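You operate a simulated robot arm through the tools that you are given. There is no shell and no other tool.

Carry out the task below with a simulated two-armed robot. There is one attempt and no reset: what you move stays moved.

TASK
Take the slotted weight on the top of the high wooden table and put it away on the top of the grey table. Then carry the white tray with both arms and set it on the end of the long counter. Then take the yellow meter and leave it on the shallow drip tray. Then put the white scrubbing block on the top of the knee-high table away on the shelf of the tank stand. Then take the beaker with the purple ring on the top of the trolley and put it away on the glassware counter top. Then take the orange tag from the shelf of the tank stand and put it on top of the grey-topped cup. Then take the bottle of purple dye and put it on the counter top with the float jar. Do these in the order given. Set down upright: white scrubbing block, beaker with the purple ring, orange tag, bottle of purple dye.

It is judged by the outcome, as a careful person would: the job done as asked, and still so three seconds after it is handed in. It fails if anything else is knocked over, pushed out of place, dropped, spilled or broken.

THE ROBOT
Two 7-joint arms with two-finger parallel grippers on one trunk, on a base that drives. Base frame: it is fixed to the floor where the robot stands at the start and does not move with it; the origin is under the middle of the robot, x ahead of it, y to its left, z up. Units: m, degrees, N and s.
The left shoulder is at the start at [0.05, 0.209, 1.196], the right one opposite. With the tool pointing down near the work surface each hand reaches from about 0.1 to 0.72 m from the robot's upright axis, wherever it stands, measured 20 degrees to its own side. Places, roughly: beaker with the purple ring [0.75, -1.75, 0.75]; bottle of purple dye [-1.5, -8.5, 1.75]; counter top with the float jar [-3.6, -7.5, 0.9]; end of the long counter [1.7, 2.2, 0.9]; glassware counter top [-3.6, -5.8, 0.9]; grey-topped cup (6x6x10 cm) [-1.1, -8.5, 1.4]; orange tag [0, -8.5, 1]; shallow drip tray [-1.5, -2.25, 0.75]; shelf of the tank stand [-0.2, -8.6, 1]; slotted weight [0.75, 0, 1]; top of the grey table [4.6, -6.2, 0.8]; white scrubbing block (8x5x7 cm) [2.4, -0.1, 0.5]; white tray (40x23x5 cm) [0.9, 0, 0.9]; yellow meter [1, 0.25, 1]. Payload 4.4 kg a hand.
The tool frame of a hand sits at the grasp point between the pads (the TCP): z along the fingers, y along the line on which they close. The tips reach 0.023 m beyond it. The gripper opens to 0.094 m. The fingers are 0.038 m wide and 0.01 m thick; the gripper's body (0.054 by 0.096 m) begins 0.039 m behind the TCP.
Orientation is that of the tool frame in the base frame, as a unit quaternion [x, y, z, w]. With the fingers straight down and closing along the base's y, the tool's x points along the base's -x, its y along +y and its z along -z.

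THE INTERFACE
- The arms move only by the tool arm_command. It takes "left_moves", "right_moves" or both (then of equal length, played together; a hand with none holds still); each is a list of rows, each a list of 3 entries, a list of its own where there are three numbers: the gripper command, from -1 (fully open) to 1 (shut), values between in proportion, then the shift along the tool's x, y, z in units of 250 mm (1.0 is 250 mm), then the turn, a rotation vector about the tool's x, y, z in units of 60 degrees (1.0 is 60 degrees). In form: [[gripper, [x, y, z], [ax, ay, az]], ...]. A call has 1 to 20 rows; each row is the pose to reach, as a shift and turn from the pose commanded when the call began, along the tool's axes at that moment. A call with a number of a shift or a turn outside -1 to 1 is refused whole. Each row takes 0.2 s and may step no farther than 0.05 m and 8.6 degrees from the row before; otherwise, or with a gripper value out of range, the whole call is refused. A pose out of reach is approached as far as the arm can. The call stops where the force on the tool passes 40 N (or 10 N more than at its start, if that is more) or the arm is blocked; 0.2 s more then pass. The fingers move at their own pace (about 0.108 m/s each) and stop on an object; they squeeze with about 42 N. The grip force told is the motor's: it shows also when the fingers shut on nothing. Time passes only in rows, and 0.2 s behind the last, so rows that repeat a pose let the fingers close. It gives the time, the measured TCP pose, the force on the tool (base axes), the opening and the grip force at its end, in the units of the frame above (readings bear some noise), with the torque about the TCP (base axes, N m) and any sound that the robot's microphone picked up.
- Cameras (640 x 400 px; columns grow to the right, rows downward): "scene" is now at [0.1543, 0.019, 1.3733]; the picture's right is [0.21, -0.98, 0.00], its down [-0.50, -0.11, -0.86] and it looks along [0.84, 0.18, -0.51] (base axes); focal length 269 px, centre (320, 200). "left" rides on the left gripper at [0.086, -0.016, -0.074] in its tool frame; the picture's right is [0.18, 0.98, 0.00], its down [-0.58, 0.11, -0.81] and it looks along [-0.79, 0.15, 0.59] (tool axes); focal length 243 px, centre (320, 200). "right" rides on the right gripper at [0.086, 0.016, -0.074] in its tool frame; the picture's right is [-0.18, 0.98, 0.00], its down [-0.58, -0.11, -0.81] and it looks along [-0.79, -0.15, 0.59] (tool axes); focal length 243 px, centre (320, 200). There is no depth. A picture from a camera that has moved, and an enlarged one, comes with that camera's place and axes in the base frame and with its lens.
- snapshot(camera): a new picture of that camera. No time passes.
- raise_lower(by): slides the trunk up (or, below 0, down) by that many m; the arms and the scene camera ride with it, the base frame stays. It gives what a move gives, with no picture.
- base_move(legs): drives the robot by 1 to 6 legs, each [ahead, left, turn to the left] in m, m and degrees, along the robot's own axes; the way and the turn of a leg run together, so that a leg with both is an arc; at most 1.5 m and 180 degrees a leg. The arms and the cameras ride along, it lands a little off, and it stops where it bumps. It gives what a move gives.
- pan_tilt(pan, tilt): turns the head with the scene camera to pan (to the left, within 80 degrees either way) and tilt (down, from -29 to 69), counted from straight ahead of the robot. It gives what a move gives.
- enlarge(camera, box): a new picture of the part [left, top, right, bottom] of that camera's present view, enlarged. No time passes.
- job_done(): hands the job in; it is judged then, once.

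Places have to be worked out from the pictures, the camera data and where the tool is seen. Open the grippers and draw the arms clear of the work before you hand the job in, unless the task says otherwise.

The tools are called after "Call:" by a JSON object that holds its "method" and its "body". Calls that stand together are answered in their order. arm_command: Moves the arms, as the interface text tells. Its arguments: {"type":"object","properties":{"left_moves":{"type":"array"},"right_moves":{"type":"array"}},"required":[]} The other tools are called the same way: raise_lower (by) slides the trunk up or down; base_move (legs) drives the base; pan_tilt (pan, tilt) turns the head that bears the scene camera; snapshot (camera) takes a picture; enlarge (camera, box) takes an enlarged picture of a part of a camera's view; job_done () hands the job in.

At the start:

```text
time_s: 0.0
left_ee_pos: [0.4743, 0.35, 1.1605]
left_ee_rot: [0.0, 1.0, 0.0, 0.0]
left_wrist_force: [-0.2, 0.1, 0.5]
left_moment: [-0.02, -0.01, -0.02]
left_finger_gap: 0.0938
left_grip_force: 0.1
right_ee_pos: [0.4873, -0.1526, 1.1649]
right_ee_rot: [-0.001, 1.0, -0.001, 0.0]
right_wrist_force: [0.8, -1.1, 0.1]
right_moment: [-0.01, -0.02, -0.01]
right_finger_gap: 0.094
right_grip_force: 0.0
trunk travel left (down, up): [-0.275, 0.288]
robot x, y, heading: [0.0009, 0.0007, -0.0]
head pan, tilt: [12.1, 30.7]
```

scene: 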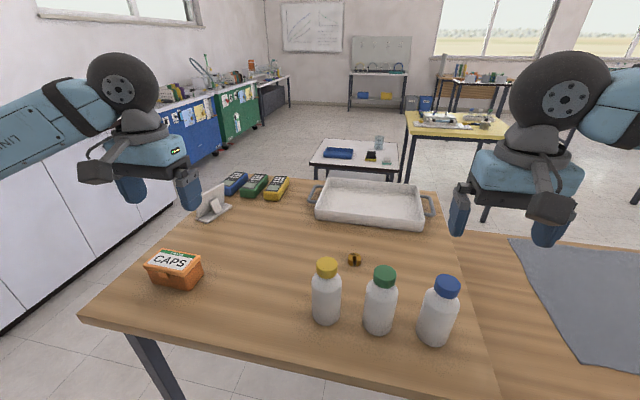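
right: 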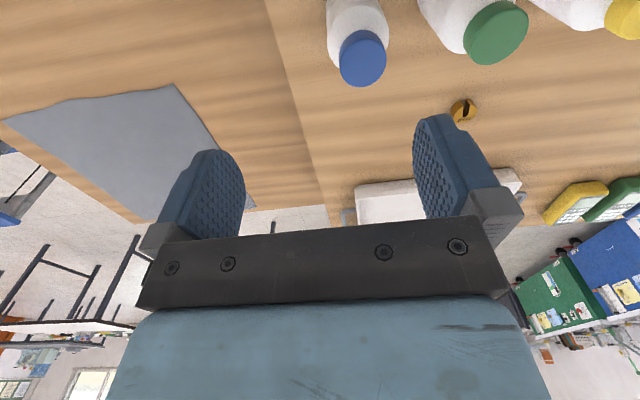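
left: 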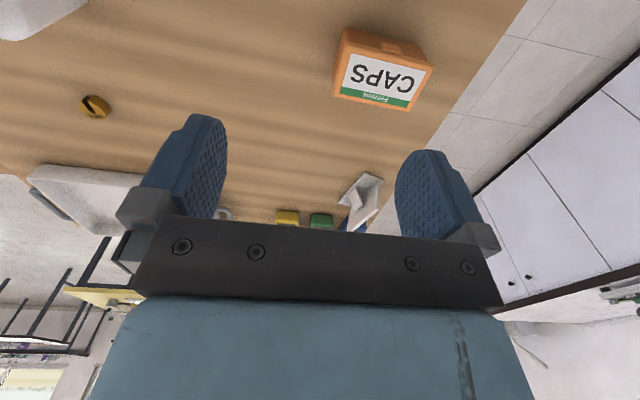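

The small brass slotted weight appears near [0.66, 0.04, 0.90] by crossing the scene and left views. I look closer at it and at the surroundings first.

Call:
{"method": "enlarge", "body": {"camera": "scene", "box": [280, 170, 440, 280]}}

Call:
{"method": "enlarge", "body": {"camera": "scene", "box": [200, 20, 520, 220]}}

Call:
{"method": "enlarge", "body": {"camera": "left", "box": [40, 60, 200, 160]}}

```text
3.64 times, centred on (360, 225) of scene
camera zoom: at [0.1543, 0.019, 1.3733], right [0.21, -0.98, 0.0], down [-0.5, -0.11, -0.86], along [0.84, 0.18, -0.51], focal length 980 px, centre (174, 109)
```

zoom: 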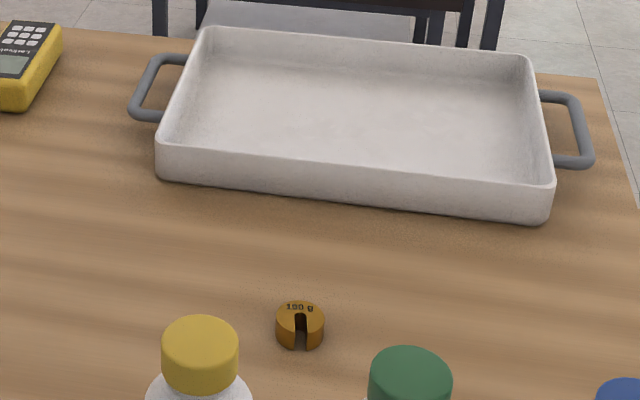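

```text
2.00 times, centred on (360, 120) of scene
camera zoom: at [0.1543, 0.019, 1.3733], right [0.21, -0.98, 0.0], down [-0.5, -0.11, -0.86], along [0.84, 0.18, -0.51], focal length 539 px, centre (240, 360)
```

zoom: 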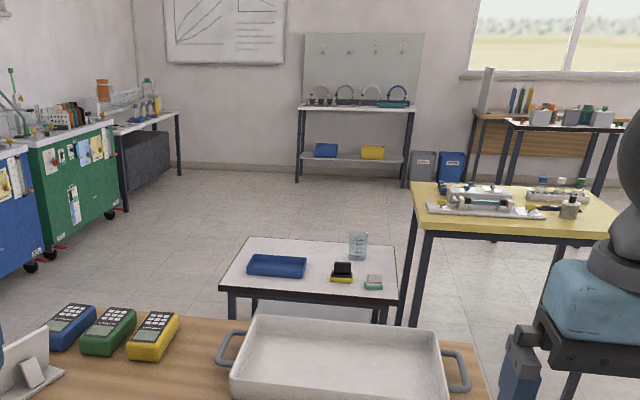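

```text
4.00 times, centred on (120, 110) of left
camera zoom: at [0.3891, 0.3343, 1.237], right [-0.18, 0.98, 0.0], down [0.58, 0.11, 0.81], along [0.79, 0.15, -0.59], focal length 970 px, centre (1120, 560)
```

zoom: 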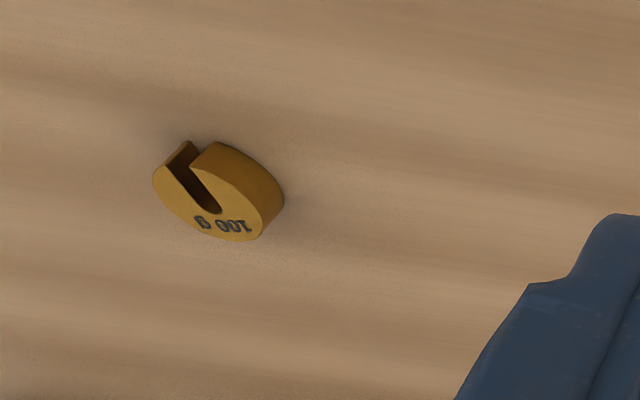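

The weight is a 100 g brass disc about 33 mm wide with its slot toward me. I pan the head to see the room before moving.

Call:
{"method": "pan_tilt", "body": {"pan": -50, "tilt": 25}}

Call:
{"method": "snapshot", "body": {"camera": "scene"}}

Call:
{"method": "pan_tilt", "body": {"pan": -80, "tilt": 15}}

Call:
{"method": "snapshot", "body": {"camera": "scene"}}

Call:
{"method": "pan_tilt", "body": {"pan": 60, "tilt": 20}}

Call:
{"method": "snapshot", "body": {"camera": "scene"}}

Call:
{"method": "pan_tilt", "body": {"pan": 0, "tilt": 45}}

Call:
{"method": "snapshot", "body": {"camera": "scene"}}

```text
time_s: 1.3
left_ee_pos: [0.475, 0.3492, 1.1598]
left_ee_rot: [0.0, 1.0, 0.0, 0.001]
left_wrist_force: [-0.4, 0.1, -0.5]
left_moment: [0.01, 0.01, 0.02]
left_finger_gap: 0.0938
left_grip_force: 0.0
right_ee_pos: [0.4884, -0.1528, 1.1645]
right_ee_rot: [0.0, 1.0, 0.0, -0.001]
right_wrist_force: [-0.1, 0.3, -0.3]
right_moment: [-0.01, -0.01, 0.0]
right_finger_gap: 0.0941
right_grip_force: 0.1
trunk travel left (down, up): [-0.275, 0.288]
robot x, y, heading: [-0.0023, 0.004, 0.0]
head pan, tilt: [-50.0, 25.0]
```

```text
taken
camera scene: at [0.1255, -0.0705, 1.3824], right [-0.77, -0.64, 0.0], down [-0.27, 0.32, -0.91], along [0.58, -0.69, -0.42], focal length 269 px, centre (320, 200)
```

scene: 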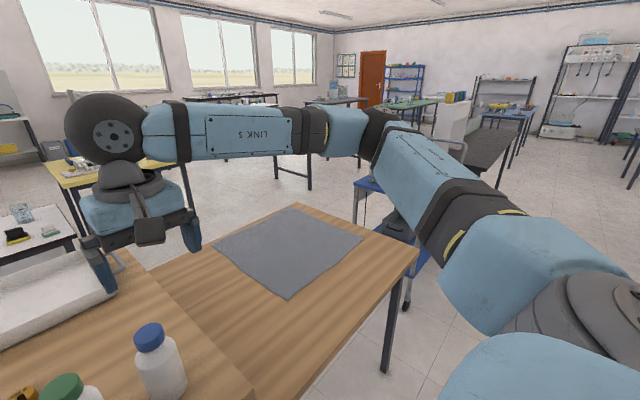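

```text
time_s: 2.3
left_ee_pos: [0.4746, 0.3494, 1.1605]
left_ee_rot: [0.0, 1.0, 0.0, -0.001]
left_wrist_force: [0.7, -0.3, 0.7]
left_moment: [-0.01, -0.04, 0.03]
left_finger_gap: 0.094
left_grip_force: 0.0
right_ee_pos: [0.4874, -0.154, 1.1657]
right_ee_rot: [-0.001, 1.0, -0.001, 0.0]
right_wrist_force: [-0.2, -0.1, 0.3]
right_moment: [0.02, 0.03, 0.03]
right_finger_gap: 0.094
right_grip_force: 0.1
trunk travel left (down, up): [-0.275, 0.288]
robot x, y, heading: [-0.0003, -0.0014, 0.2]
head pan, tilt: [-80.0, 15.0]
```

```text
taken
camera scene: at [0.0825, -0.092, 1.3986], right [-0.98, -0.17, 0.0], down [-0.05, 0.26, -0.97], along [0.17, -0.95, -0.26], focal length 269 px, centre (320, 200)
```

scene: 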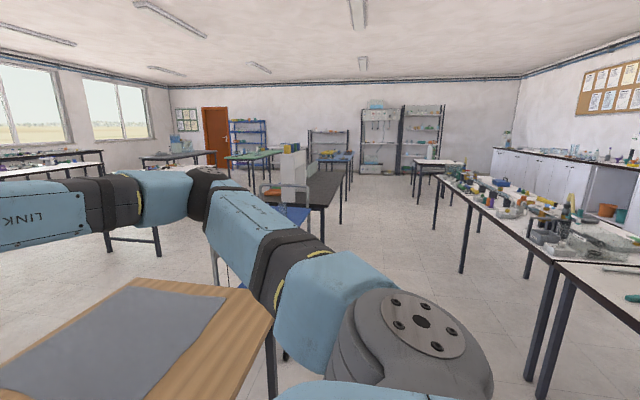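

```text
time_s: 4.5
left_ee_pos: [0.4738, 0.3494, 1.1602]
left_ee_rot: [0.0, 1.0, 0.001, 0.0]
left_wrist_force: [-0.2, 0.1, -1.5]
left_moment: [-0.01, 0.02, -0.01]
left_finger_gap: 0.094
left_grip_force: 0.0
right_ee_pos: [0.4879, -0.1532, 1.1652]
right_ee_rot: [0.0, 1.0, 0.0, 0.0]
right_wrist_force: [0.5, -0.1, -0.3]
right_moment: [0.01, 0.02, 0.01]
right_finger_gap: 0.0938
right_grip_force: 0.1
trunk travel left (down, up): [-0.275, 0.288]
robot x, y, heading: [0.0009, -0.0008, 0.1]
head pan, tilt: [60.0, 20.0]
```

```text
taken
camera scene: at [0.1128, 0.0806, 1.3905], right [0.87, -0.5, 0.0], down [-0.17, -0.3, -0.94], along [0.47, 0.81, -0.34], focal length 269 px, centre (320, 200)
```

scene: 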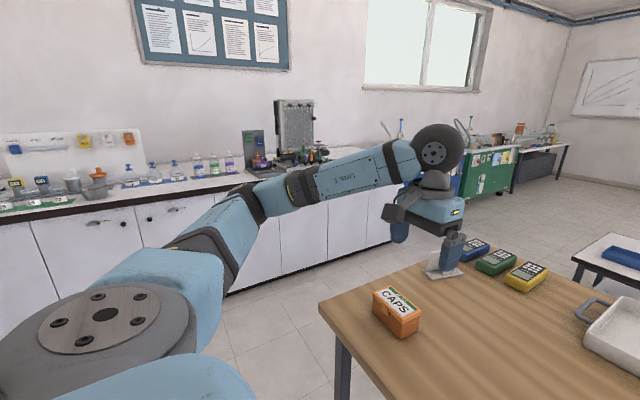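

```text
time_s: 5.8
left_ee_pos: [0.4748, 0.3501, 1.1602]
left_ee_rot: [0.0, 1.0, 0.0, 0.001]
left_wrist_force: [0.6, 0.7, 0.7]
left_moment: [-0.05, 0.0, 0.01]
left_finger_gap: 0.0941
left_grip_force: 0.1
right_ee_pos: [0.4884, -0.1538, 1.1656]
right_ee_rot: [0.0, 1.0, 0.0, 0.001]
right_wrist_force: [-0.5, 0.6, 0.3]
right_moment: [-0.02, 0.02, 0.02]
right_finger_gap: 0.0943
right_grip_force: 0.0
trunk travel left (down, up): [-0.275, 0.288]
robot x, y, heading: [-0.0025, -0.0012, -0.1]
head pan, tilt: [0.0, 45.0]
```

```text
taken
camera scene: at [0.1475, 0.0001, 1.3518], right [0.0, -1.0, 0.0], down [-0.71, 0.0, -0.71], along [0.71, 0.0, -0.71], focal length 269 px, centre (320, 200)
```

scene: 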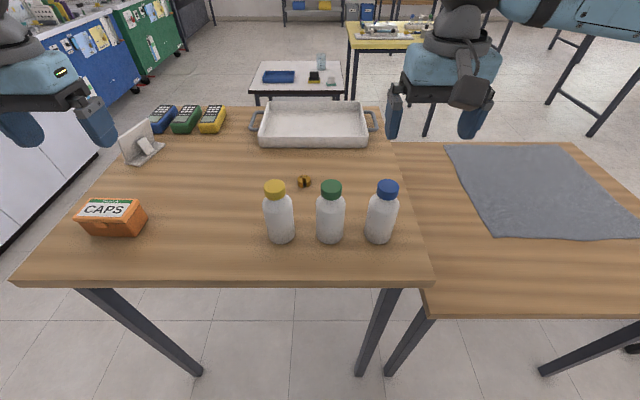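

The table top is at about z = 0.90 and the weight at about [0.658, 0.04]. Three bottles stand just in front of it, so I bring the left hand over while yawing it 60°, so that the wrist camera points away from the bottles.

Call:
{"method": "arm_command", "body": {"left_moves": [[-1, [-0.05, -0.1, 0], [0, 0, 0.125]], [-1, [-0.1, -0.2, 0], [0, 0, 0.25]], [-1, [-0.15, -0.3, 0], [0, 0, 0.375]], [-1, [-0.2, -0.4, 0], [0, 0, 0.5]], [-1, [-0.25, -0.5, 0], [0, 0, 0.625]], [-1, [-0.3, -0.6, 0], [0, 0, 0.75]], [-1, [-0.35, -0.7, 0], [0, 0, 0.875]], [-1, [-0.4, -0.8, 0], [0, 0, 1.0]]]}}

Call:
{"method": "snapshot", "body": {"camera": "scene"}}

Call:
{"method": "snapshot", "body": {"camera": "left"}}

```text
time_s: 7.6
left_ee_pos: [0.5748, 0.1478, 1.1596]
left_ee_rot: [0.501, 0.865, 0.0, 0.0]
left_wrist_force: [-0.2, 0.0, 0.2]
left_moment: [0.01, 0.04, -0.01]
left_finger_gap: 0.0937
left_grip_force: 0.1
right_ee_pos: [0.489, -0.1538, 1.1648]
right_ee_rot: [0.0, 1.0, 0.001, 0.0]
right_wrist_force: [0.0, -0.2, 0.4]
right_moment: [0.0, 0.01, -0.02]
right_finger_gap: 0.0941
right_grip_force: 0.0
trunk travel left (down, up): [-0.275, 0.288]
robot x, y, heading: [0.0029, -0.0006, 0.0]
head pan, tilt: [0.0, 45.0]
```

```text
taken
camera scene: at [0.1479, -0.0011, 1.3517], right [0.0, -1.0, 0.0], down [-0.71, 0.0, -0.71], along [0.71, 0.0, -0.71], focal length 269 px, centre (320, 200)
```

scene: 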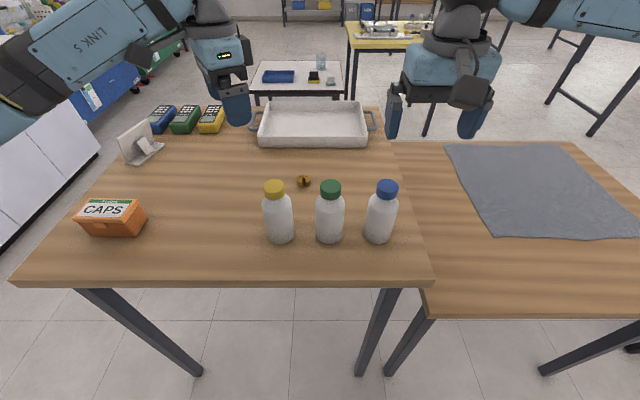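

```text
taken
camera left: at [0.5186, 0.2161, 1.237], right [0.76, 0.65, 0.0], down [0.38, -0.45, 0.81], along [0.52, -0.61, -0.59], focal length 243 px, centre (320, 200)
```

left: 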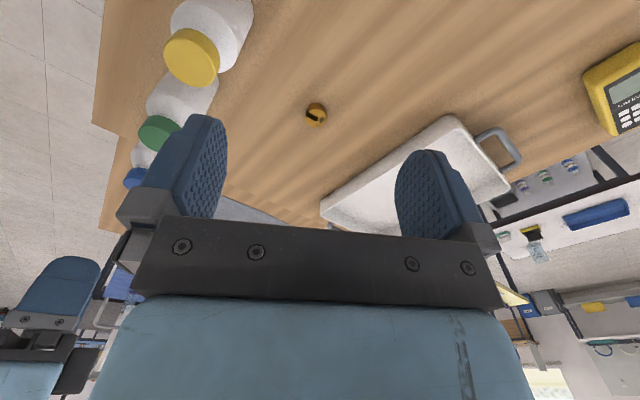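

The left camera confirms the weight at about [0.658, 0.042]. I move above it and descend part way, then check alignment.

Call:
{"method": "arm_command", "body": {"left_moves": [[-1, [-0.135, 0.019, 0], [0, 0, 0]], [-1, [-0.27, 0.038, 0], [0, 0, 0]], [-1, [-0.405, 0.056, 0], [0, 0, 0]], [-1, [-0.542, 0.075, 0], [0, 0, 0]], [-1, [-0.542, 0.075, 0.19], [0, 0, 0]], [-1, [-0.542, 0.075, 0.38], [0, 0, 0]], [-1, [-0.542, 0.075, 0.57], [0, 0, 0]], [-1, [-0.542, 0.075, 0.64], [0, 0, 0]]]}}

Call:
{"method": "snapshot", "body": {"camera": "scene"}}

Call:
{"method": "snapshot", "body": {"camera": "left"}}

```text
time_s: 9.4
left_ee_pos: [0.6042, 0.1049, 1.1462]
left_ee_rot: [0.496, 0.868, 0.0, 0.0]
left_wrist_force: [0.0, 0.9, -0.2]
left_moment: [-0.01, -0.01, 0.03]
left_finger_gap: 0.0941
left_grip_force: 0.1
left hand out of reach, approached as far as the arm can: row 1, 2, 3, 4, 5, 6, 7, 8
right_ee_pos: [0.488, -0.1527, 1.1652]
right_ee_rot: [0.001, 1.0, 0.0, 0.0]
right_wrist_force: [-0.5, -0.2, 0.3]
right_moment: [0.0, 0.01, -0.01]
right_finger_gap: 0.0939
right_grip_force: 0.1
trunk travel left (down, up): [-0.275, 0.288]
robot x, y, heading: [-0.0008, 0.0018, 0.1]
head pan, tilt: [0.0, 45.0]
```

```text
taken
camera scene: at [0.1474, 0.0003, 1.3518], right [0.0, -1.0, 0.0], down [-0.71, 0.0, -0.71], along [0.71, 0.0, -0.71], focal length 269 px, centre (320, 200)
```

scene: 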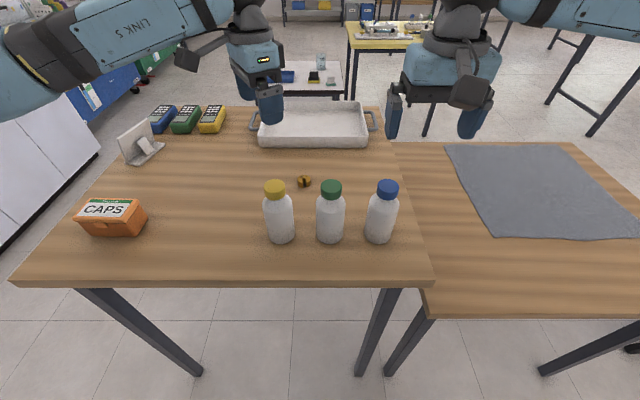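

```text
taken
camera left: at [0.547, 0.1726, 1.2227], right [0.75, 0.66, 0.0], down [0.39, -0.45, 0.81], along [0.53, -0.61, -0.59], focal length 243 px, centre (320, 200)
```

left: 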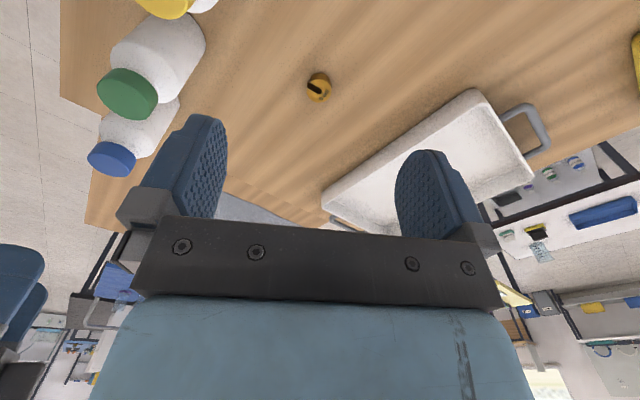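

With the 60° yaw the arm hits a joint limit, so I turn the hand back to square. The camera should just clear the bottle caps that way.

Call:
{"method": "arm_command", "body": {"left_moves": [[-1, [0, 0, 0], [0, 0, -0.125]], [-1, [0, 0, 0], [0, 0, -0.25]], [-1, [0, 0, 0], [0, 0, -0.375]], [-1, [0, 0, 0], [0, 0, -0.5]], [-1, [0, 0, 0], [0, 0, -0.625]], [-1, [0, 0, 0], [0, 0, -0.75]], [-1, [0, 0, 0], [0, 0, -0.875]], [-1, [0, 0, 0], [0, 0, -1.0]]]}}

Call:
{"method": "snapshot", "body": {"camera": "scene"}}

Call:
{"method": "snapshot", "body": {"camera": "left"}}

```text
time_s: 11.2
left_ee_pos: [0.6012, 0.1032, 1.1476]
left_ee_rot: [0.0, 1.0, 0.0, 0.0]
left_wrist_force: [0.0, 0.5, 0.2]
left_moment: [-0.02, 0.0, 0.0]
left_finger_gap: 0.0936
left_grip_force: 0.2
right_ee_pos: [0.4869, -0.153, 1.1659]
right_ee_rot: [0.0, 1.0, 0.001, 0.0]
right_wrist_force: [0.3, -0.2, 0.1]
right_moment: [0.02, -0.03, -0.01]
right_finger_gap: 0.0941
right_grip_force: 0.1
trunk travel left (down, up): [-0.275, 0.288]
robot x, y, heading: [0.0, -0.0025, 0.1]
head pan, tilt: [0.0, 45.0]
```

```text
taken
camera scene: at [0.1475, 0.0, 1.3518], right [0.0, -1.0, 0.0], down [-0.71, 0.0, -0.71], along [0.71, 0.0, -0.71], focal length 269 px, centre (320, 200)
```

scene: 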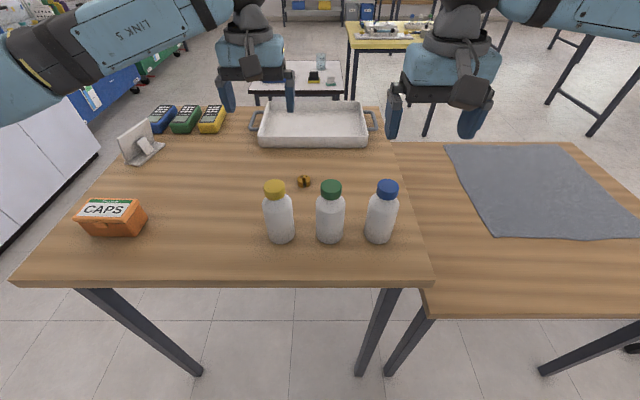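

```text
taken
camera left: at [0.5153, 0.0889, 1.2239], right [-0.19, 0.98, 0.0], down [0.58, 0.11, 0.81], along [0.79, 0.15, -0.59], focal length 243 px, centre (320, 200)
```

left: 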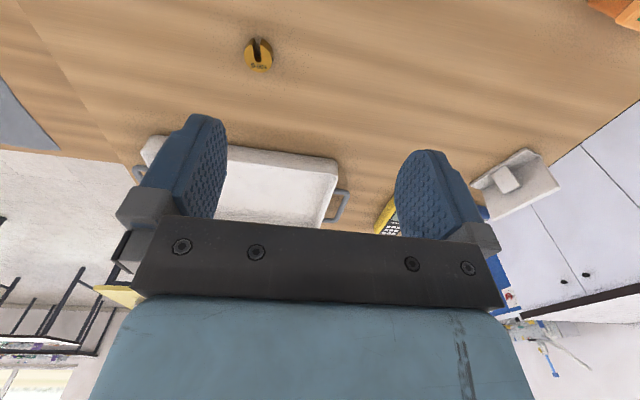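

Orientation is square again and the weight is confirmed at [0.659, 0.040]. I move over it and partly down.

Call:
{"method": "arm_command", "body": {"left_moves": [[-1, [-0.114, -0.126, 0], [0, 0, 0]], [-1, [-0.23, -0.252, 0], [0, 0, 0]], [-1, [-0.23, -0.252, 0.17], [0, 0, 0]], [-1, [-0.23, -0.252, 0.35], [0, 0, 0]], [-1, [-0.23, -0.252, 0.35], [0, 0, 0]]]}}

Call:
{"method": "snapshot", "body": {"camera": "scene"}}

Call:
{"method": "snapshot", "body": {"camera": "left"}}

Call:
{"method": "snapshot", "body": {"camera": "right"}}

```text
time_s: 12.4
left_ee_pos: [0.6589, 0.0423, 1.0604]
left_ee_rot: [0.0, 1.0, -0.001, 0.0]
left_wrist_force: [-0.6, 0.0, 0.3]
left_moment: [-0.06, 0.03, -0.02]
left_finger_gap: 0.094
left_grip_force: 0.0
right_ee_pos: [0.4869, -0.1529, 1.1656]
right_ee_rot: [0.0, 1.0, 0.0, 0.0]
right_wrist_force: [0.7, 0.6, 0.6]
right_moment: [0.02, -0.07, 0.0]
right_finger_gap: 0.0941
right_grip_force: 0.0
trunk travel left (down, up): [-0.275, 0.288]
robot x, y, heading: [-0.0016, -0.0013, 0.0]
head pan, tilt: [0.0, 45.0]
```

```text
taken
camera scene: at [0.147, 0.0, 1.3519], right [0.0, -1.0, 0.0], down [-0.71, 0.0, -0.71], along [0.71, 0.0, -0.71], focal length 269 px, centre (320, 200)
```

scene: 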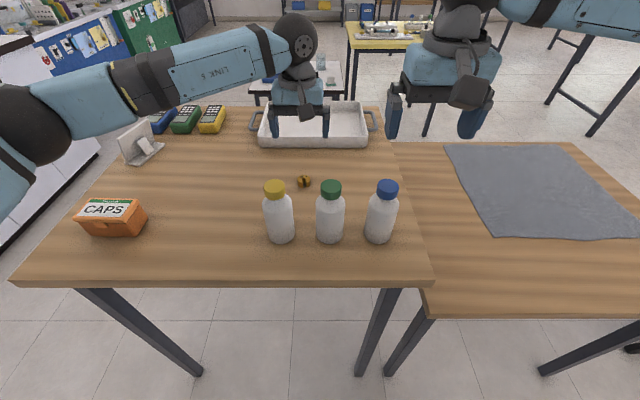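

```text
taken
camera left: at [0.5723, 0.0263, 1.1362], right [-0.18, 0.98, 0.0], down [0.58, 0.11, 0.81], along [0.79, 0.15, -0.59], focal length 243 px, centre (320, 200)
```

left: 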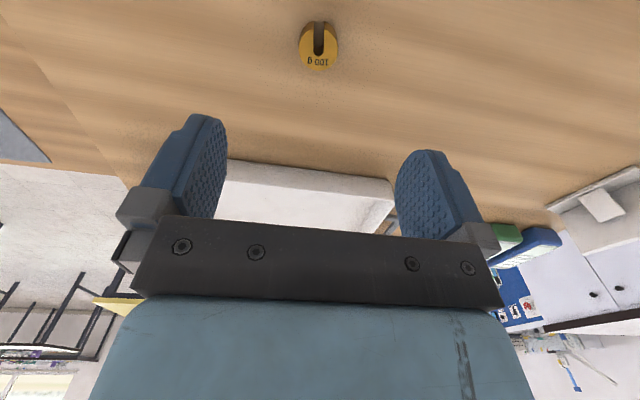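

```text
taken
camera right: at [0.4005, -0.1366, 1.2405], right [0.18, 0.98, 0.0], down [0.58, -0.11, 0.81], along [0.79, -0.15, -0.59], focal length 243 px, centre (320, 200)
```

right: 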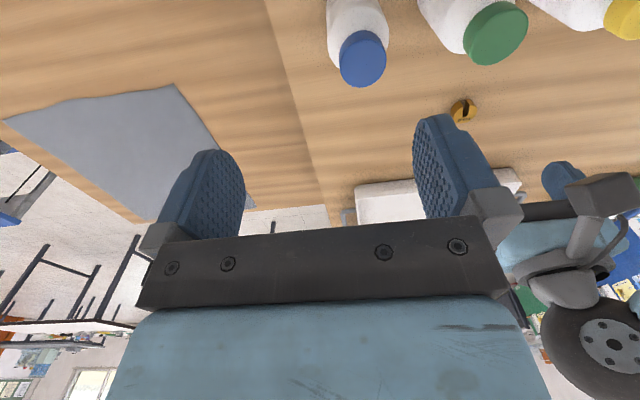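

The hand is directly over the weight at z 1.06. I tilt it 10° so the wrist camera lifts clear of the bottles and descend toward the weight.

Call:
{"method": "arm_command", "body": {"left_moves": [[-1, [0, 0, 0.04], [0, 0.083, 0]], [-1, [0, 0, 0.12], [0, 0.167, 0]], [-1, [0, -0.005, 0.25], [0, 0.167, 0]], [-1, [0, -0.005, 0.36], [0, 0.167, 0]], [-1, [0, -0.005, 0.45], [0, 0.167, 0]], [-1, [0, -0.005, 0.5], [0, 0.167, 0]], [-1, [0, -0.005, 0.5], [0, 0.167, 0]]]}}

Call:
{"method": "snapshot", "body": {"camera": "scene"}}

Call:
{"method": "snapshot", "body": {"camera": "left"}}

Call:
{"method": "enlarge", "body": {"camera": "scene", "box": [240, 80, 400, 250]}}

```text
time_s: 14.0
left_ee_pos: [0.6589, 0.0397, 0.9341]
left_ee_rot: [0.001, 0.996, 0.0, -0.087]
left_wrist_force: [-0.2, 0.4, -0.1]
left_moment: [-0.01, -0.04, -0.01]
left_finger_gap: 0.0939
left_grip_force: 0.0
right_ee_pos: [0.4887, -0.1531, 1.1646]
right_ee_rot: [0.0, 1.0, 0.0, -0.001]
right_wrist_force: [0.0, -1.0, 0.3]
right_moment: [-0.02, 0.01, -0.02]
right_finger_gap: 0.094
right_grip_force: 0.0
trunk travel left (down, up): [-0.275, 0.288]
robot x, y, heading: [0.0021, -0.0003, -0.2]
head pan, tilt: [0.0, 45.0]
```

```text
taken
camera scene: at [0.1474, 0.0, 1.3518], right [0.0, -1.0, 0.0], down [-0.71, 0.0, -0.71], along [0.71, 0.0, -0.71], focal length 269 px, centre (320, 200)
```

scene: 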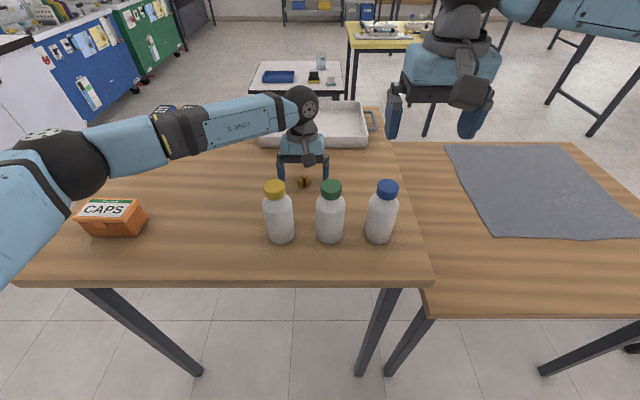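

```text
taken
camera left: at [0.5877, 0.0247, 1.0251], right [-0.18, 0.98, 0.03], down [0.71, 0.11, 0.69], along [0.68, 0.15, -0.72], focal length 243 px, centre (320, 200)
```

left: 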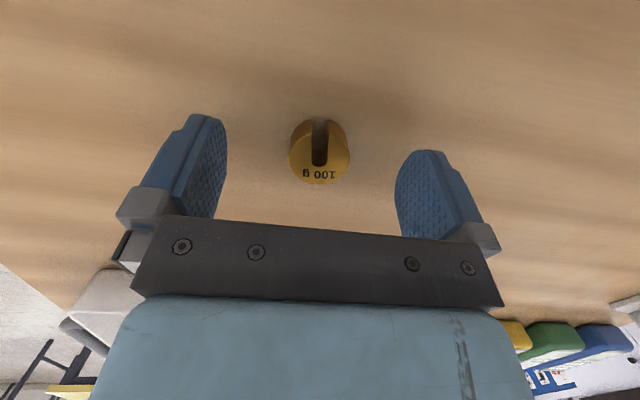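

```text
2.35 times, centred on (320, 165) of scene
camera zoom: at [0.1474, 0.0, 1.3518], right [0.0, -1.0, 0.0], down [-0.71, 0.0, -0.71], along [0.71, 0.0, -0.71], focal length 634 px, centre (320, 282)
```

zoom: 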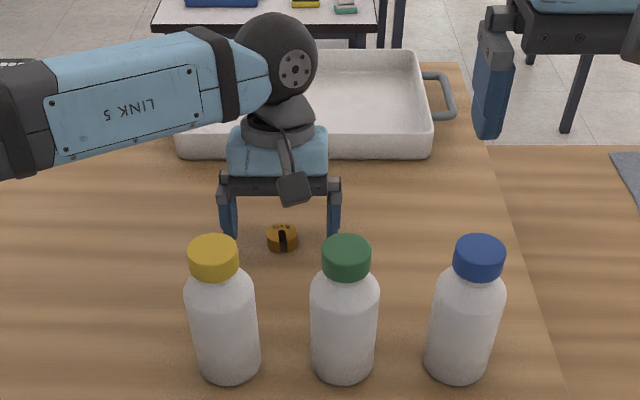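

The weight sits centred between the fingers and the camera pod clears the bottles. I lower 5 mm and close.

Call:
{"method": "arm_command", "body": {"left_moves": [[-1, [-0.003, 0, 0.02], [0, 0, 0]], [1, [-0.003, 0, 0.02], [0, 0, 0]], [1, [-0.003, 0, 0.02], [0, 0, 0]], [1, [-0.003, 0, 0.02], [0, 0, 0]], [1, [-0.003, 0, 0.02], [0, 0, 0]], [1, [-0.003, 0, 0.02], [0, 0, 0]]]}}

Call:
{"method": "snapshot", "body": {"camera": "left"}}

```text
time_s: 15.4
left_ee_pos: [0.659, 0.0406, 0.9294]
left_ee_rot: [0.0, 0.996, 0.0, -0.087]
left_wrist_force: [0.3, -0.2, 0.0]
left_moment: [0.04, 0.05, -0.02]
left_finger_gap: 0.0317
left_grip_force: 42.1
right_ee_pos: [0.4872, -0.1528, 1.1658]
right_ee_rot: [0.0, 1.0, -0.001, -0.001]
right_wrist_force: [-0.6, -0.8, -1.2]
right_moment: [0.02, 0.0, 0.0]
right_finger_gap: 0.094
right_grip_force: 0.1
trunk travel left (down, up): [-0.275, 0.288]
robot x, y, heading: [-0.0005, -0.0022, -0.1]
head pan, tilt: [0.0, 45.0]
```

```text
taken
camera left: at [0.5873, 0.0249, 1.0202], right [-0.18, 0.98, 0.03], down [0.71, 0.11, 0.69], along [0.68, 0.15, -0.72], focal length 243 px, centre (320, 200)
```

left: 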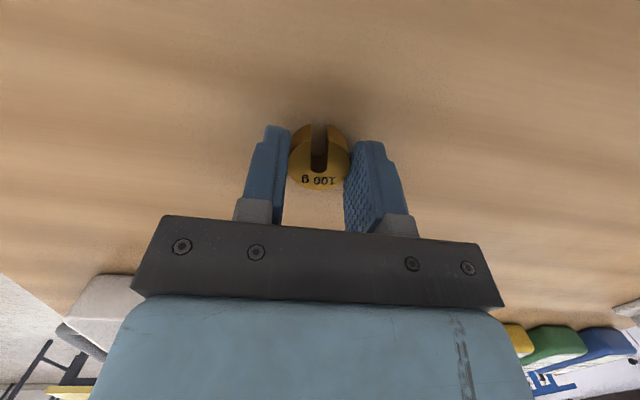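

Gripped at 31.7 mm width. I lift straight up about 0.2 m and undo the tilt.

Call:
{"method": "arm_command", "body": {"left_moves": [[1, [0.028, 0, -0.158], [0, 0, 0]], [1, [0.056, 0, -0.315], [0, 0, 0]], [1, [0.083, 0, -0.473], [0, 0, 0]], [1, [0.111, 0, -0.63], [0, -0.083, 0]], [1, [0.139, 0, -0.788], [0, -0.167, 0]], [1, [0.139, 0, -0.788], [0, -0.167, 0]]]}}

Call:
{"method": "snapshot", "body": {"camera": "left"}}

```text
time_s: 16.8
left_ee_pos: [0.658, 0.0401, 1.1315]
left_ee_rot: [0.0, 1.0, 0.0, -0.001]
left_wrist_force: [0.9, 0.2, -0.6]
left_moment: [-0.04, 0.04, -0.01]
left_finger_gap: 0.0319
left_grip_force: 41.9
right_ee_pos: [0.4877, -0.1525, 1.165]
right_ee_rot: [0.0, 1.0, 0.0, 0.0]
right_wrist_force: [0.4, 0.3, 0.5]
right_moment: [0.0, 0.0, -0.03]
right_finger_gap: 0.094
right_grip_force: 0.1
trunk travel left (down, up): [-0.275, 0.288]
robot x, y, heading: [0.0006, 0.0002, -0.1]
head pan, tilt: [0.0, 45.0]
```

```text
taken
camera left: at [0.5734, 0.0243, 1.2068], right [-0.18, 0.98, 0.0], down [0.58, 0.11, 0.81], along [0.79, 0.15, -0.59], focal length 243 px, centre (320, 200)
```

left: 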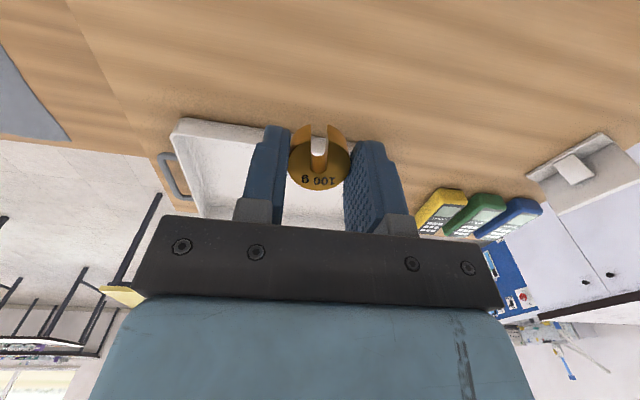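

The weight is secure. I draw the left hand back toward the body for travel.

Call:
{"method": "arm_command", "body": {"left_moves": [[1, [0.115, 0.1, -0.06], [0, 0, 0]], [1, [0.23, 0.2, -0.12], [0, 0, 0]], [1, [0.345, 0.3, -0.18], [0, 0, 0]], [1, [0.46, 0.4, -0.24], [0, 0, 0]], [1, [0.575, 0.5, -0.28], [0, 0, 0]], [1, [0.69, 0.6, -0.28], [0, 0, 0]], [1, [0.805, 0.7, -0.28], [0, 0, 0]], [1, [0.92, 0.8, -0.28], [0, 0, 0]]], "right_moves": [[-1, [0.05, 0, -0.03], [0, 0, 0]], [-1, [0.1, 0, -0.06], [0, 0, 0]], [-1, [0.15, 0, -0.09], [0, 0, 0]], [-1, [0.2, 0, -0.12], [0, 0, 0]], [-1, [0.25, 0, -0.15], [0, 0, 0]], [-1, [0.3, 0, -0.18], [0, 0, 0]], [-1, [0.35, 0, -0.2], [0, 0, 0]], [-1, [0.4, 0, -0.2], [0, 0, 0]]]}}

Call:
{"method": "pan_tilt", "body": {"pan": 0, "tilt": 20}}

Call:
{"method": "snapshot", "body": {"camera": "scene"}}

```text
time_s: 18.6
left_ee_pos: [0.4268, 0.2415, 1.1996]
left_ee_rot: [0.0, 1.0, -0.001, 0.001]
left_wrist_force: [0.2, 0.6, -0.2]
left_moment: [-0.01, -0.02, -0.04]
left_finger_gap: 0.0317
left_grip_force: 42.0
right_ee_pos: [0.3861, -0.1512, 1.2152]
right_ee_rot: [-0.001, 1.0, -0.001, 0.0]
right_wrist_force: [0.6, 0.4, 0.5]
right_moment: [-0.02, 0.02, -0.02]
right_finger_gap: 0.0939
right_grip_force: 0.1
trunk travel left (down, up): [-0.275, 0.288]
robot x, y, heading: [-0.0044, 0.0021, -0.0]
head pan, tilt: [0.0, 45.0]
```

```text
time_s: 19.5
left_ee_pos: [0.4275, 0.2418, 1.1987]
left_ee_rot: [0.001, 1.0, 0.0, 0.0]
left_wrist_force: [0.5, -0.9, -1.3]
left_moment: [0.03, 0.01, 0.0]
left_finger_gap: 0.032
left_grip_force: 42.1
right_ee_pos: [0.3871, -0.1516, 1.2153]
right_ee_rot: [0.0, 1.0, 0.0, 0.0]
right_wrist_force: [0.1, -0.3, -0.4]
right_moment: [-0.03, -0.01, 0.02]
right_finger_gap: 0.094
right_grip_force: 0.0
trunk travel left (down, up): [-0.275, 0.288]
robot x, y, heading: [-0.0031, -0.0007, -0.1]
head pan, tilt: [0.0, 20.0]
```

```text
taken
camera scene: at [0.1593, 0.0002, 1.3904], right [0.0, -1.0, 0.0], down [-0.34, 0.0, -0.94], along [0.94, 0.0, -0.34], focal length 269 px, centre (320, 200)
```

scene: 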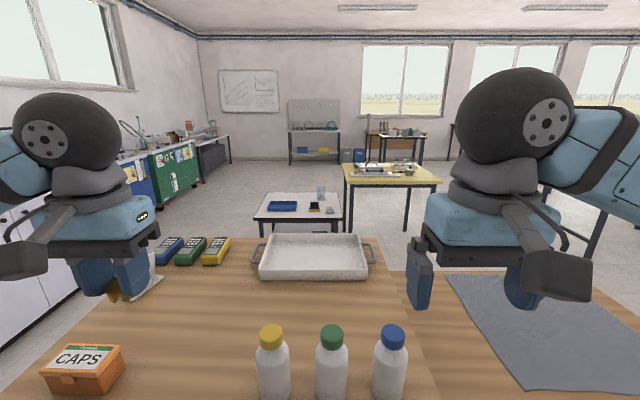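

Hands are tucked in front. I back away 0.4 m, then look behind-right by turning right 90° in place.

Call:
{"method": "base_move", "body": {"legs": [[-0.4, 0, 0], [0, 0, -90]]}}

Call:
{"method": "pan_tilt", "body": {"pan": 0, "tilt": 25}}

Call:
{"method": "snapshot", "body": {"camera": "scene"}}

Call:
{"method": "pan_tilt", "body": {"pan": 45, "tilt": 20}}

Call:
{"method": "snapshot", "body": {"camera": "scene"}}

Call:
{"method": "pan_tilt", "body": {"pan": -45, "tilt": 20}}

Call:
{"method": "snapshot", "body": {"camera": "scene"}}

```text
time_s: 25.8
left_ee_pos: [-0.1604, -0.4278, 1.1981]
left_ee_rot: [0.707, 0.707, 0.0, 0.0]
left_wrist_force: [-0.4, 0.0, -1.3]
left_moment: [-0.02, -0.02, 0.05]
left_finger_gap: 0.0319
left_grip_force: 41.8
right_ee_pos: [-0.5532, -0.3886, 1.2155]
right_ee_rot: [0.707, 0.707, 0.0, -0.001]
right_wrist_force: [-1.0, 0.7, -0.4]
right_moment: [-0.02, -0.02, 0.04]
right_finger_gap: 0.094
right_grip_force: 0.0
trunk travel left (down, up): [-0.275, 0.288]
robot x, y, heading: [-0.3998, 0.0024, -89.8]
head pan, tilt: [0.0, 20.0]
```

```text
time_s: 26.5
left_ee_pos: [-0.1597, -0.4279, 1.1985]
left_ee_rot: [0.707, 0.708, 0.0, 0.0]
left_wrist_force: [0.4, 0.9, -0.9]
left_moment: [0.05, 0.0, 0.03]
left_finger_gap: 0.0319
left_grip_force: 41.7
right_ee_pos: [-0.5525, -0.3871, 1.2148]
right_ee_rot: [0.708, 0.707, 0.0, 0.001]
right_wrist_force: [0.2, 1.0, 0.1]
right_moment: [0.02, 0.0, -0.03]
right_finger_gap: 0.0941
right_grip_force: 0.0
trunk travel left (down, up): [-0.275, 0.288]
robot x, y, heading: [-0.3957, 0.0004, -90.0]
head pan, tilt: [0.0, 25.0]
```

```text
taken
camera scene: at [-0.4019, -0.1599, 1.3824], right [-1.0, 0.0, 0.0], down [0.0, 0.42, -0.91], along [0.0, -0.91, -0.42], focal length 269 px, centre (320, 200)
```

scene: 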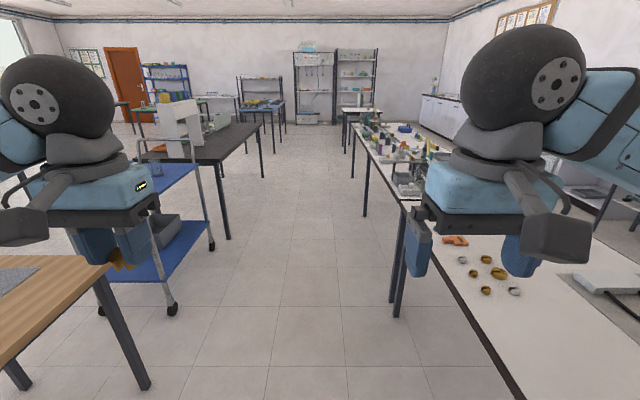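

```text
time_s: 27.6
left_ee_pos: [-0.1595, -0.4289, 1.1991]
left_ee_rot: [0.707, 0.707, 0.0, 0.0]
left_wrist_force: [0.5, -0.1, -1.1]
left_moment: [-0.01, 0.02, 0.0]
left_finger_gap: 0.032
left_grip_force: 42.3
right_ee_pos: [-0.553, -0.389, 1.2149]
right_ee_rot: [0.707, 0.707, 0.0, -0.001]
right_wrist_force: [-0.4, 0.3, -1.2]
right_moment: [0.01, 0.01, 0.02]
right_finger_gap: 0.0939
right_grip_force: 0.2
trunk travel left (down, up): [-0.275, 0.288]
robot x, y, heading: [-0.4001, 0.0008, -90.1]
head pan, tilt: [45.0, 20.0]
```

```text
taken
camera scene: at [-0.3361, -0.1337, 1.3905], right [-0.71, -0.71, 0.0], down [-0.24, 0.24, -0.94], along [0.66, -0.66, -0.34], focal length 269 px, centre (320, 200)
```

scene: 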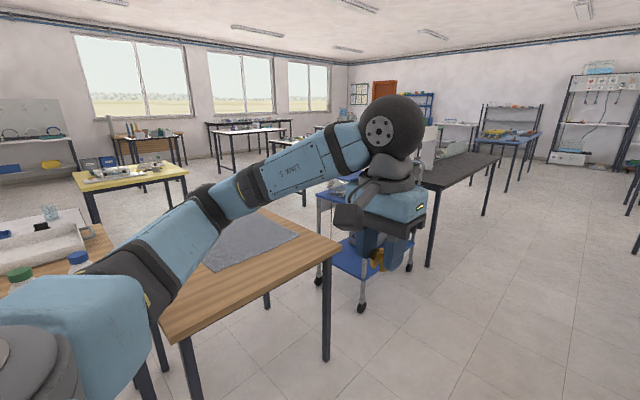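

```text
time_s: 29.2
left_ee_pos: [-0.1604, -0.4284, 1.1988]
left_ee_rot: [0.707, 0.707, 0.0, 0.0]
left_wrist_force: [-0.1, -0.1, -0.6]
left_moment: [0.0, 0.02, -0.02]
left_finger_gap: 0.0321
left_grip_force: 42.2
right_ee_pos: [-0.5545, -0.3886, 1.2159]
right_ee_rot: [0.707, 0.707, 0.001, 0.0]
right_wrist_force: [-0.2, 0.5, -0.3]
right_moment: [-0.01, 0.03, 0.02]
right_finger_gap: 0.0942
right_grip_force: 0.0
trunk travel left (down, up): [-0.275, 0.288]
robot x, y, heading: [-0.3995, -0.0016, -89.9]
head pan, tilt: [-45.0, 20.0]
```

```text
taken
camera scene: at [-0.4676, -0.1337, 1.3905], right [-0.71, 0.71, 0.0], down [0.24, 0.24, -0.94], along [-0.66, -0.67, -0.34], focal length 269 px, centre (320, 200)
```

scene: 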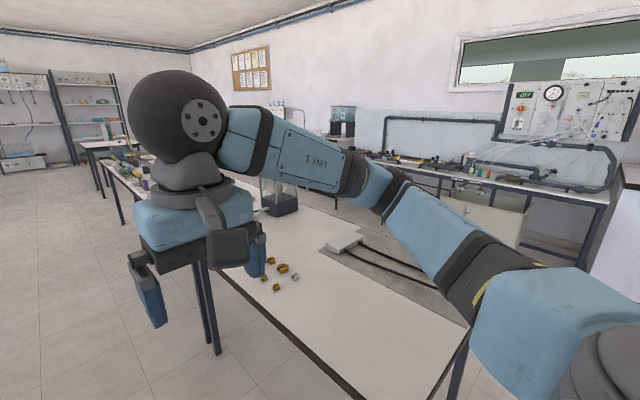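

The aisle between x≈-0.88 and x≈0.45 is clear down to about y≈-7. I drive along its middle (x≈-0.2).

Call:
{"method": "base_move", "body": {"legs": [[0.6, 0.2, 0], [1.5, 0, 0], [1.5, 0, 0], [1.3, 0, 0]]}}

Call:
{"method": "pan_tilt", "body": {"pan": 60, "tilt": 20}}

Call:
{"method": "snapshot", "body": {"camera": "scene"}}

Call:
{"method": "pan_tilt", "body": {"pan": 0, "tilt": 20}}

Call:
{"method": "snapshot", "body": {"camera": "scene"}}

Call:
{"method": "pan_tilt", "body": {"pan": -60, "tilt": 20}}

Call:
{"method": "snapshot", "body": {"camera": "scene"}}

```text
time_s: 53.0
left_ee_pos: [0.0409, -5.3301, 1.1987]
left_ee_rot: [0.706, 0.709, 0.001, 0.0]
left_wrist_force: [0.6, -0.2, -1.3]
left_moment: [0.03, -0.01, -0.01]
left_finger_gap: 0.032
left_grip_force: 42.0
right_ee_pos: [-0.3504, -5.2912, 1.2148]
right_ee_rot: [0.706, 0.708, 0.0, 0.0]
right_wrist_force: [-0.4, -0.7, 0.4]
right_moment: [0.01, 0.02, 0.01]
right_finger_gap: 0.0939
right_grip_force: 0.1
trunk travel left (down, up): [-0.275, 0.288]
robot x, y, heading: [-0.2002, -4.903, -89.9]
head pan, tilt: [-45.0, 20.0]
```

```text
time_s: 54.8
left_ee_pos: [0.0408, -5.3302, 1.1978]
left_ee_rot: [0.706, 0.708, 0.0, 0.0]
left_wrist_force: [0.9, -0.7, -0.6]
left_moment: [-0.01, 0.01, -0.02]
left_finger_gap: 0.032
left_grip_force: 42.0
right_ee_pos: [-0.3511, -5.2905, 1.2153]
right_ee_rot: [0.705, 0.709, 0.0, 0.0]
right_wrist_force: [0.0, -0.2, 0.7]
right_moment: [-0.01, 0.01, -0.01]
right_finger_gap: 0.0939
right_grip_force: 0.0
trunk travel left (down, up): [-0.275, 0.288]
robot x, y, heading: [-0.2031, -4.9053, -89.6]
head pan, tilt: [60.0, 20.0]
```

```text
taken
camera scene: at [-0.1203, -5.0163, 1.3905], right [-0.5, -0.87, 0.0], down [-0.3, 0.17, -0.94], along [0.82, -0.47, -0.34], focal length 269 px, centre (320, 200)
```

scene: 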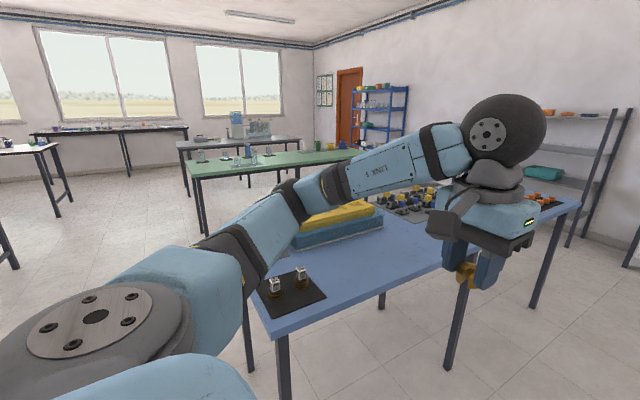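

```text
time_s: 56.1
left_ee_pos: [0.042, -5.33, 1.1988]
left_ee_rot: [0.706, 0.708, 0.0, 0.001]
left_wrist_force: [-0.5, 1.2, -0.2]
left_moment: [0.0, 0.04, 0.02]
left_finger_gap: 0.0319
left_grip_force: 42.2
right_ee_pos: [-0.3508, -5.2914, 1.2154]
right_ee_rot: [0.706, 0.709, -0.001, 0.0]
right_wrist_force: [-0.9, -0.2, -0.2]
right_moment: [-0.02, -0.01, -0.01]
right_finger_gap: 0.094
right_grip_force: 0.0
trunk travel left (down, up): [-0.275, 0.288]
robot x, y, heading: [-0.2015, -4.9024, -89.6]
head pan, tilt: [0.0, 20.0]
```

```text
taken
camera scene: at [-0.2007, -5.0631, 1.3905], right [-1.0, 0.0, 0.0], down [0.0, 0.34, -0.94], along [0.0, -0.94, -0.34], focal length 269 px, centre (320, 200)
```

scene: 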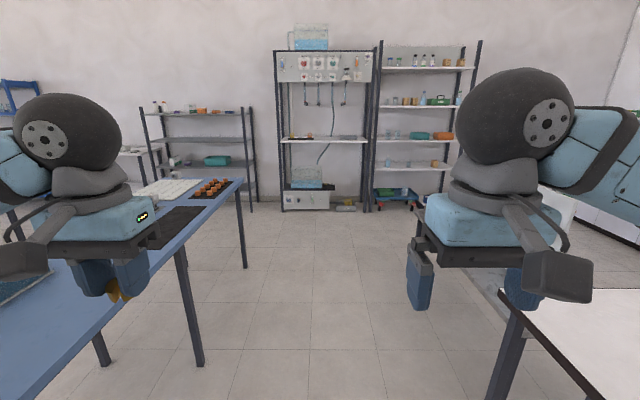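

```text
time_s: 57.4
left_ee_pos: [0.0416, -5.3299, 1.1991]
left_ee_rot: [0.706, 0.708, 0.0, 0.0]
left_wrist_force: [-0.2, 0.2, -0.8]
left_moment: [0.0, -0.03, -0.01]
left_finger_gap: 0.0318
left_grip_force: 41.7
right_ee_pos: [-0.3516, -5.2906, 1.2156]
right_ee_rot: [0.706, 0.708, 0.0, 0.0]
right_wrist_force: [-1.1, -0.4, 0.3]
right_moment: [-0.03, 0.01, 0.01]
right_finger_gap: 0.0942
right_grip_force: 0.2
trunk travel left (down, up): [-0.275, 0.288]
robot x, y, heading: [-0.2003, -4.9065, -89.8]
head pan, tilt: [-60.0, 20.0]
```

```text
taken
camera scene: at [-0.2816, -5.0169, 1.3905], right [-0.5, 0.86, 0.0], down [0.3, 0.17, -0.94], along [-0.81, -0.47, -0.34], focal length 269 px, centre (320, 200)
```

scene: 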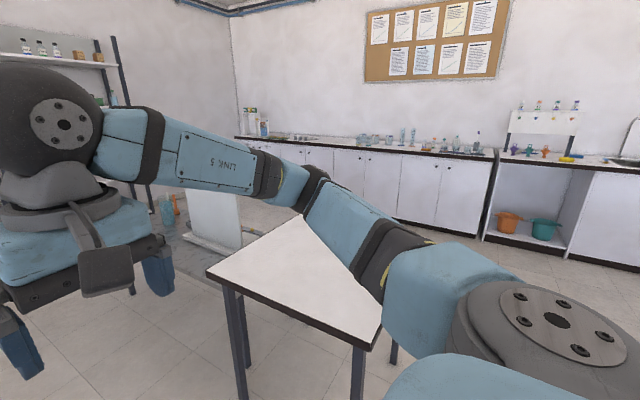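

There's an east-west passage at y≈-4.6 between the dark table and the blue table; the grey table is behind the green one, with its near end around y≈-5.2, x≈4.2–5. I back up to y≈-4.57, turn east and drive to about x=2.

Call:
{"method": "base_move", "body": {"legs": [[-0.34, 0, 0], [0, 0, 90], [1.1, 0, 0], [1.1, 0, 0]]}}

Call:
{"method": "pan_tilt", "body": {"pan": 0, "tilt": 20}}

Call:
{"method": "snapshot", "body": {"camera": "scene"}}

Call:
{"method": "pan_tilt", "body": {"pan": -40, "tilt": 15}}

Call:
{"method": "snapshot", "body": {"camera": "scene"}}

```text
time_s: 73.9
left_ee_pos: [2.4212, -4.3312, 1.199]
left_ee_rot: [-0.001, 1.0, 0.0, 0.0]
left_wrist_force: [0.5, 0.8, -1.5]
left_moment: [-0.01, 0.01, 0.03]
left_finger_gap: 0.0318
left_grip_force: 42.1
right_ee_pos: [2.3839, -4.7236, 1.2161]
right_ee_rot: [-0.002, 1.0, -0.001, 0.0]
right_wrist_force: [0.6, -0.3, 0.4]
right_moment: [0.01, 0.02, 0.01]
right_finger_gap: 0.0942
right_grip_force: 0.1
trunk travel left (down, up): [-0.275, 0.288]
robot x, y, heading: [1.9948, -4.5698, 0.1]
head pan, tilt: [-60.0, 20.0]
```

```text
time_s: 75.2
left_ee_pos: [2.4217, -4.3298, 1.1984]
left_ee_rot: [-0.002, 1.0, 0.001, 0.0]
left_wrist_force: [0.1, 0.3, -1.5]
left_moment: [0.0, 0.02, 0.0]
left_finger_gap: 0.0317
left_grip_force: 42.1
right_ee_pos: [2.3832, -4.7231, 1.2162]
right_ee_rot: [-0.001, 1.0, 0.0, 0.001]
right_wrist_force: [0.0, -0.5, 0.3]
right_moment: [0.02, 0.0, 0.0]
right_finger_gap: 0.0941
right_grip_force: 0.1
trunk travel left (down, up): [-0.275, 0.288]
robot x, y, heading: [1.9919, -4.5735, 0.1]
head pan, tilt: [0.0, 20.0]
```

```text
taken
camera scene: at [2.1536, -4.5712, 1.3905], right [0.0, -1.0, 0.0], down [-0.34, 0.0, -0.94], along [0.94, 0.0, -0.34], focal length 269 px, centre (320, 200)
```

scene: 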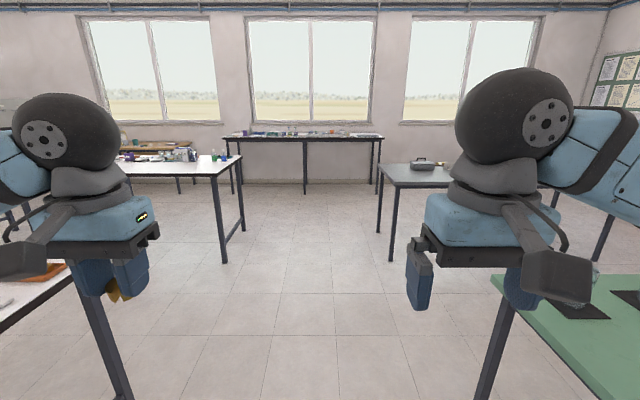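

```text
time_s: 76.3
left_ee_pos: [2.4207, -4.3302, 1.1993]
left_ee_rot: [-0.002, 1.0, 0.0, -0.001]
left_wrist_force: [0.3, 0.2, -0.2]
left_moment: [-0.02, 0.0, 0.04]
left_finger_gap: 0.032
left_grip_force: 42.6
right_ee_pos: [2.3823, -4.7238, 1.215]
right_ee_rot: [-0.003, 1.0, 0.001, 0.0]
right_wrist_force: [-0.5, 0.2, -0.3]
right_moment: [-0.01, -0.02, 0.0]
right_finger_gap: 0.094
right_grip_force: 0.1
trunk travel left (down, up): [-0.275, 0.288]
robot x, y, heading: [1.9907, -4.5722, -0.1]
head pan, tilt: [-40.0, 15.0]
```

```text
taken
camera scene: at [2.1323, -4.6312, 1.3986], right [-0.64, -0.77, 0.0], down [-0.2, 0.17, -0.97], along [0.74, -0.62, -0.26], focal length 269 px, centre (320, 200)
```

scene: 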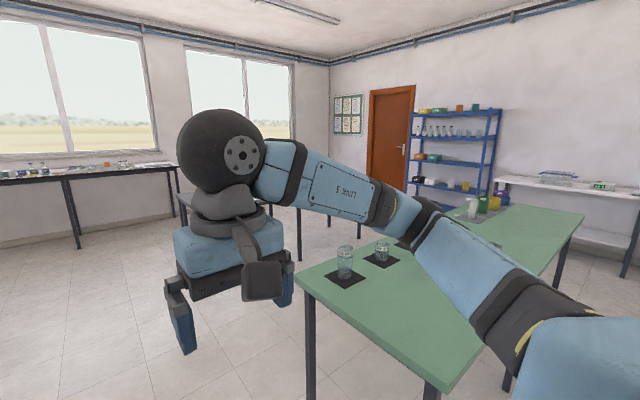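

The grey table's near end is around y≈-5.1, x≈4.2 to 5.5, with a box on it. I drive on to x≈4.6 and turn to face it.

Call:
{"method": "base_move", "body": {"legs": [[1.3, 0.05, 0], [1.3, 0.05, 0], [0, 0, -90]]}}

Call:
{"method": "pan_tilt", "body": {"pan": 0, "tilt": 35}}

Call:
{"method": "snapshot", "body": {"camera": "scene"}}

```text
time_s: 92.8
left_ee_pos: [4.8393, -4.8914, 1.1994]
left_ee_rot: [0.706, 0.708, 0.0, 0.0]
left_wrist_force: [-0.1, -0.1, -0.4]
left_moment: [0.02, 0.01, 0.0]
left_finger_gap: 0.0318
left_grip_force: 42.0
right_ee_pos: [4.4462, -4.8521, 1.2142]
right_ee_rot: [0.706, 0.708, 0.0, 0.0]
right_wrist_force: [-0.2, 0.5, -0.6]
right_moment: [-0.02, 0.02, 0.0]
right_finger_gap: 0.094
right_grip_force: 0.1
trunk travel left (down, up): [-0.275, 0.288]
robot x, y, heading: [4.5998, -4.4648, -89.7]
head pan, tilt: [-40.0, 15.0]
```

```text
time_s: 93.8
left_ee_pos: [4.8398, -4.8899, 1.1993]
left_ee_rot: [0.707, 0.707, 0.0, 0.0]
left_wrist_force: [-0.8, 1.0, -1.9]
left_moment: [0.02, -0.01, 0.01]
left_finger_gap: 0.0317
left_grip_force: 41.3
right_ee_pos: [4.4464, -4.8524, 1.2147]
right_ee_rot: [0.707, 0.708, 0.0, 0.0]
right_wrist_force: [0.2, 0.0, -1.0]
right_moment: [0.01, 0.0, 0.01]
right_finger_gap: 0.0937
right_grip_force: 0.1
trunk travel left (down, up): [-0.275, 0.288]
robot x, y, heading: [4.5996, -4.4666, -90.0]
head pan, tilt: [0.0, 35.0]
```

```text
taken
camera scene: at [4.5973, -4.6198, 1.3667], right [-1.0, 0.0, 0.0], down [0.0, 0.57, -0.82], along [0.0, -0.82, -0.57], focal length 269 px, centre (320, 200)
```

scene: 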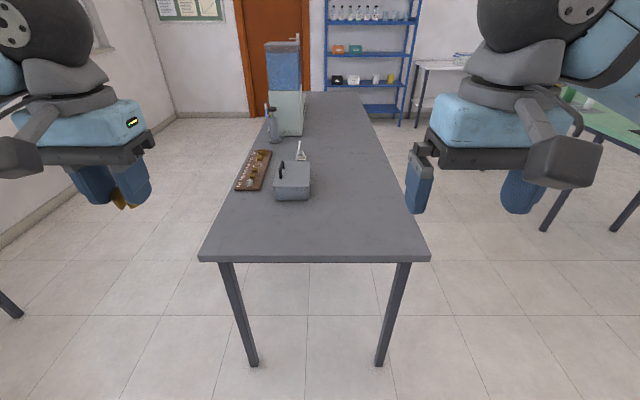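

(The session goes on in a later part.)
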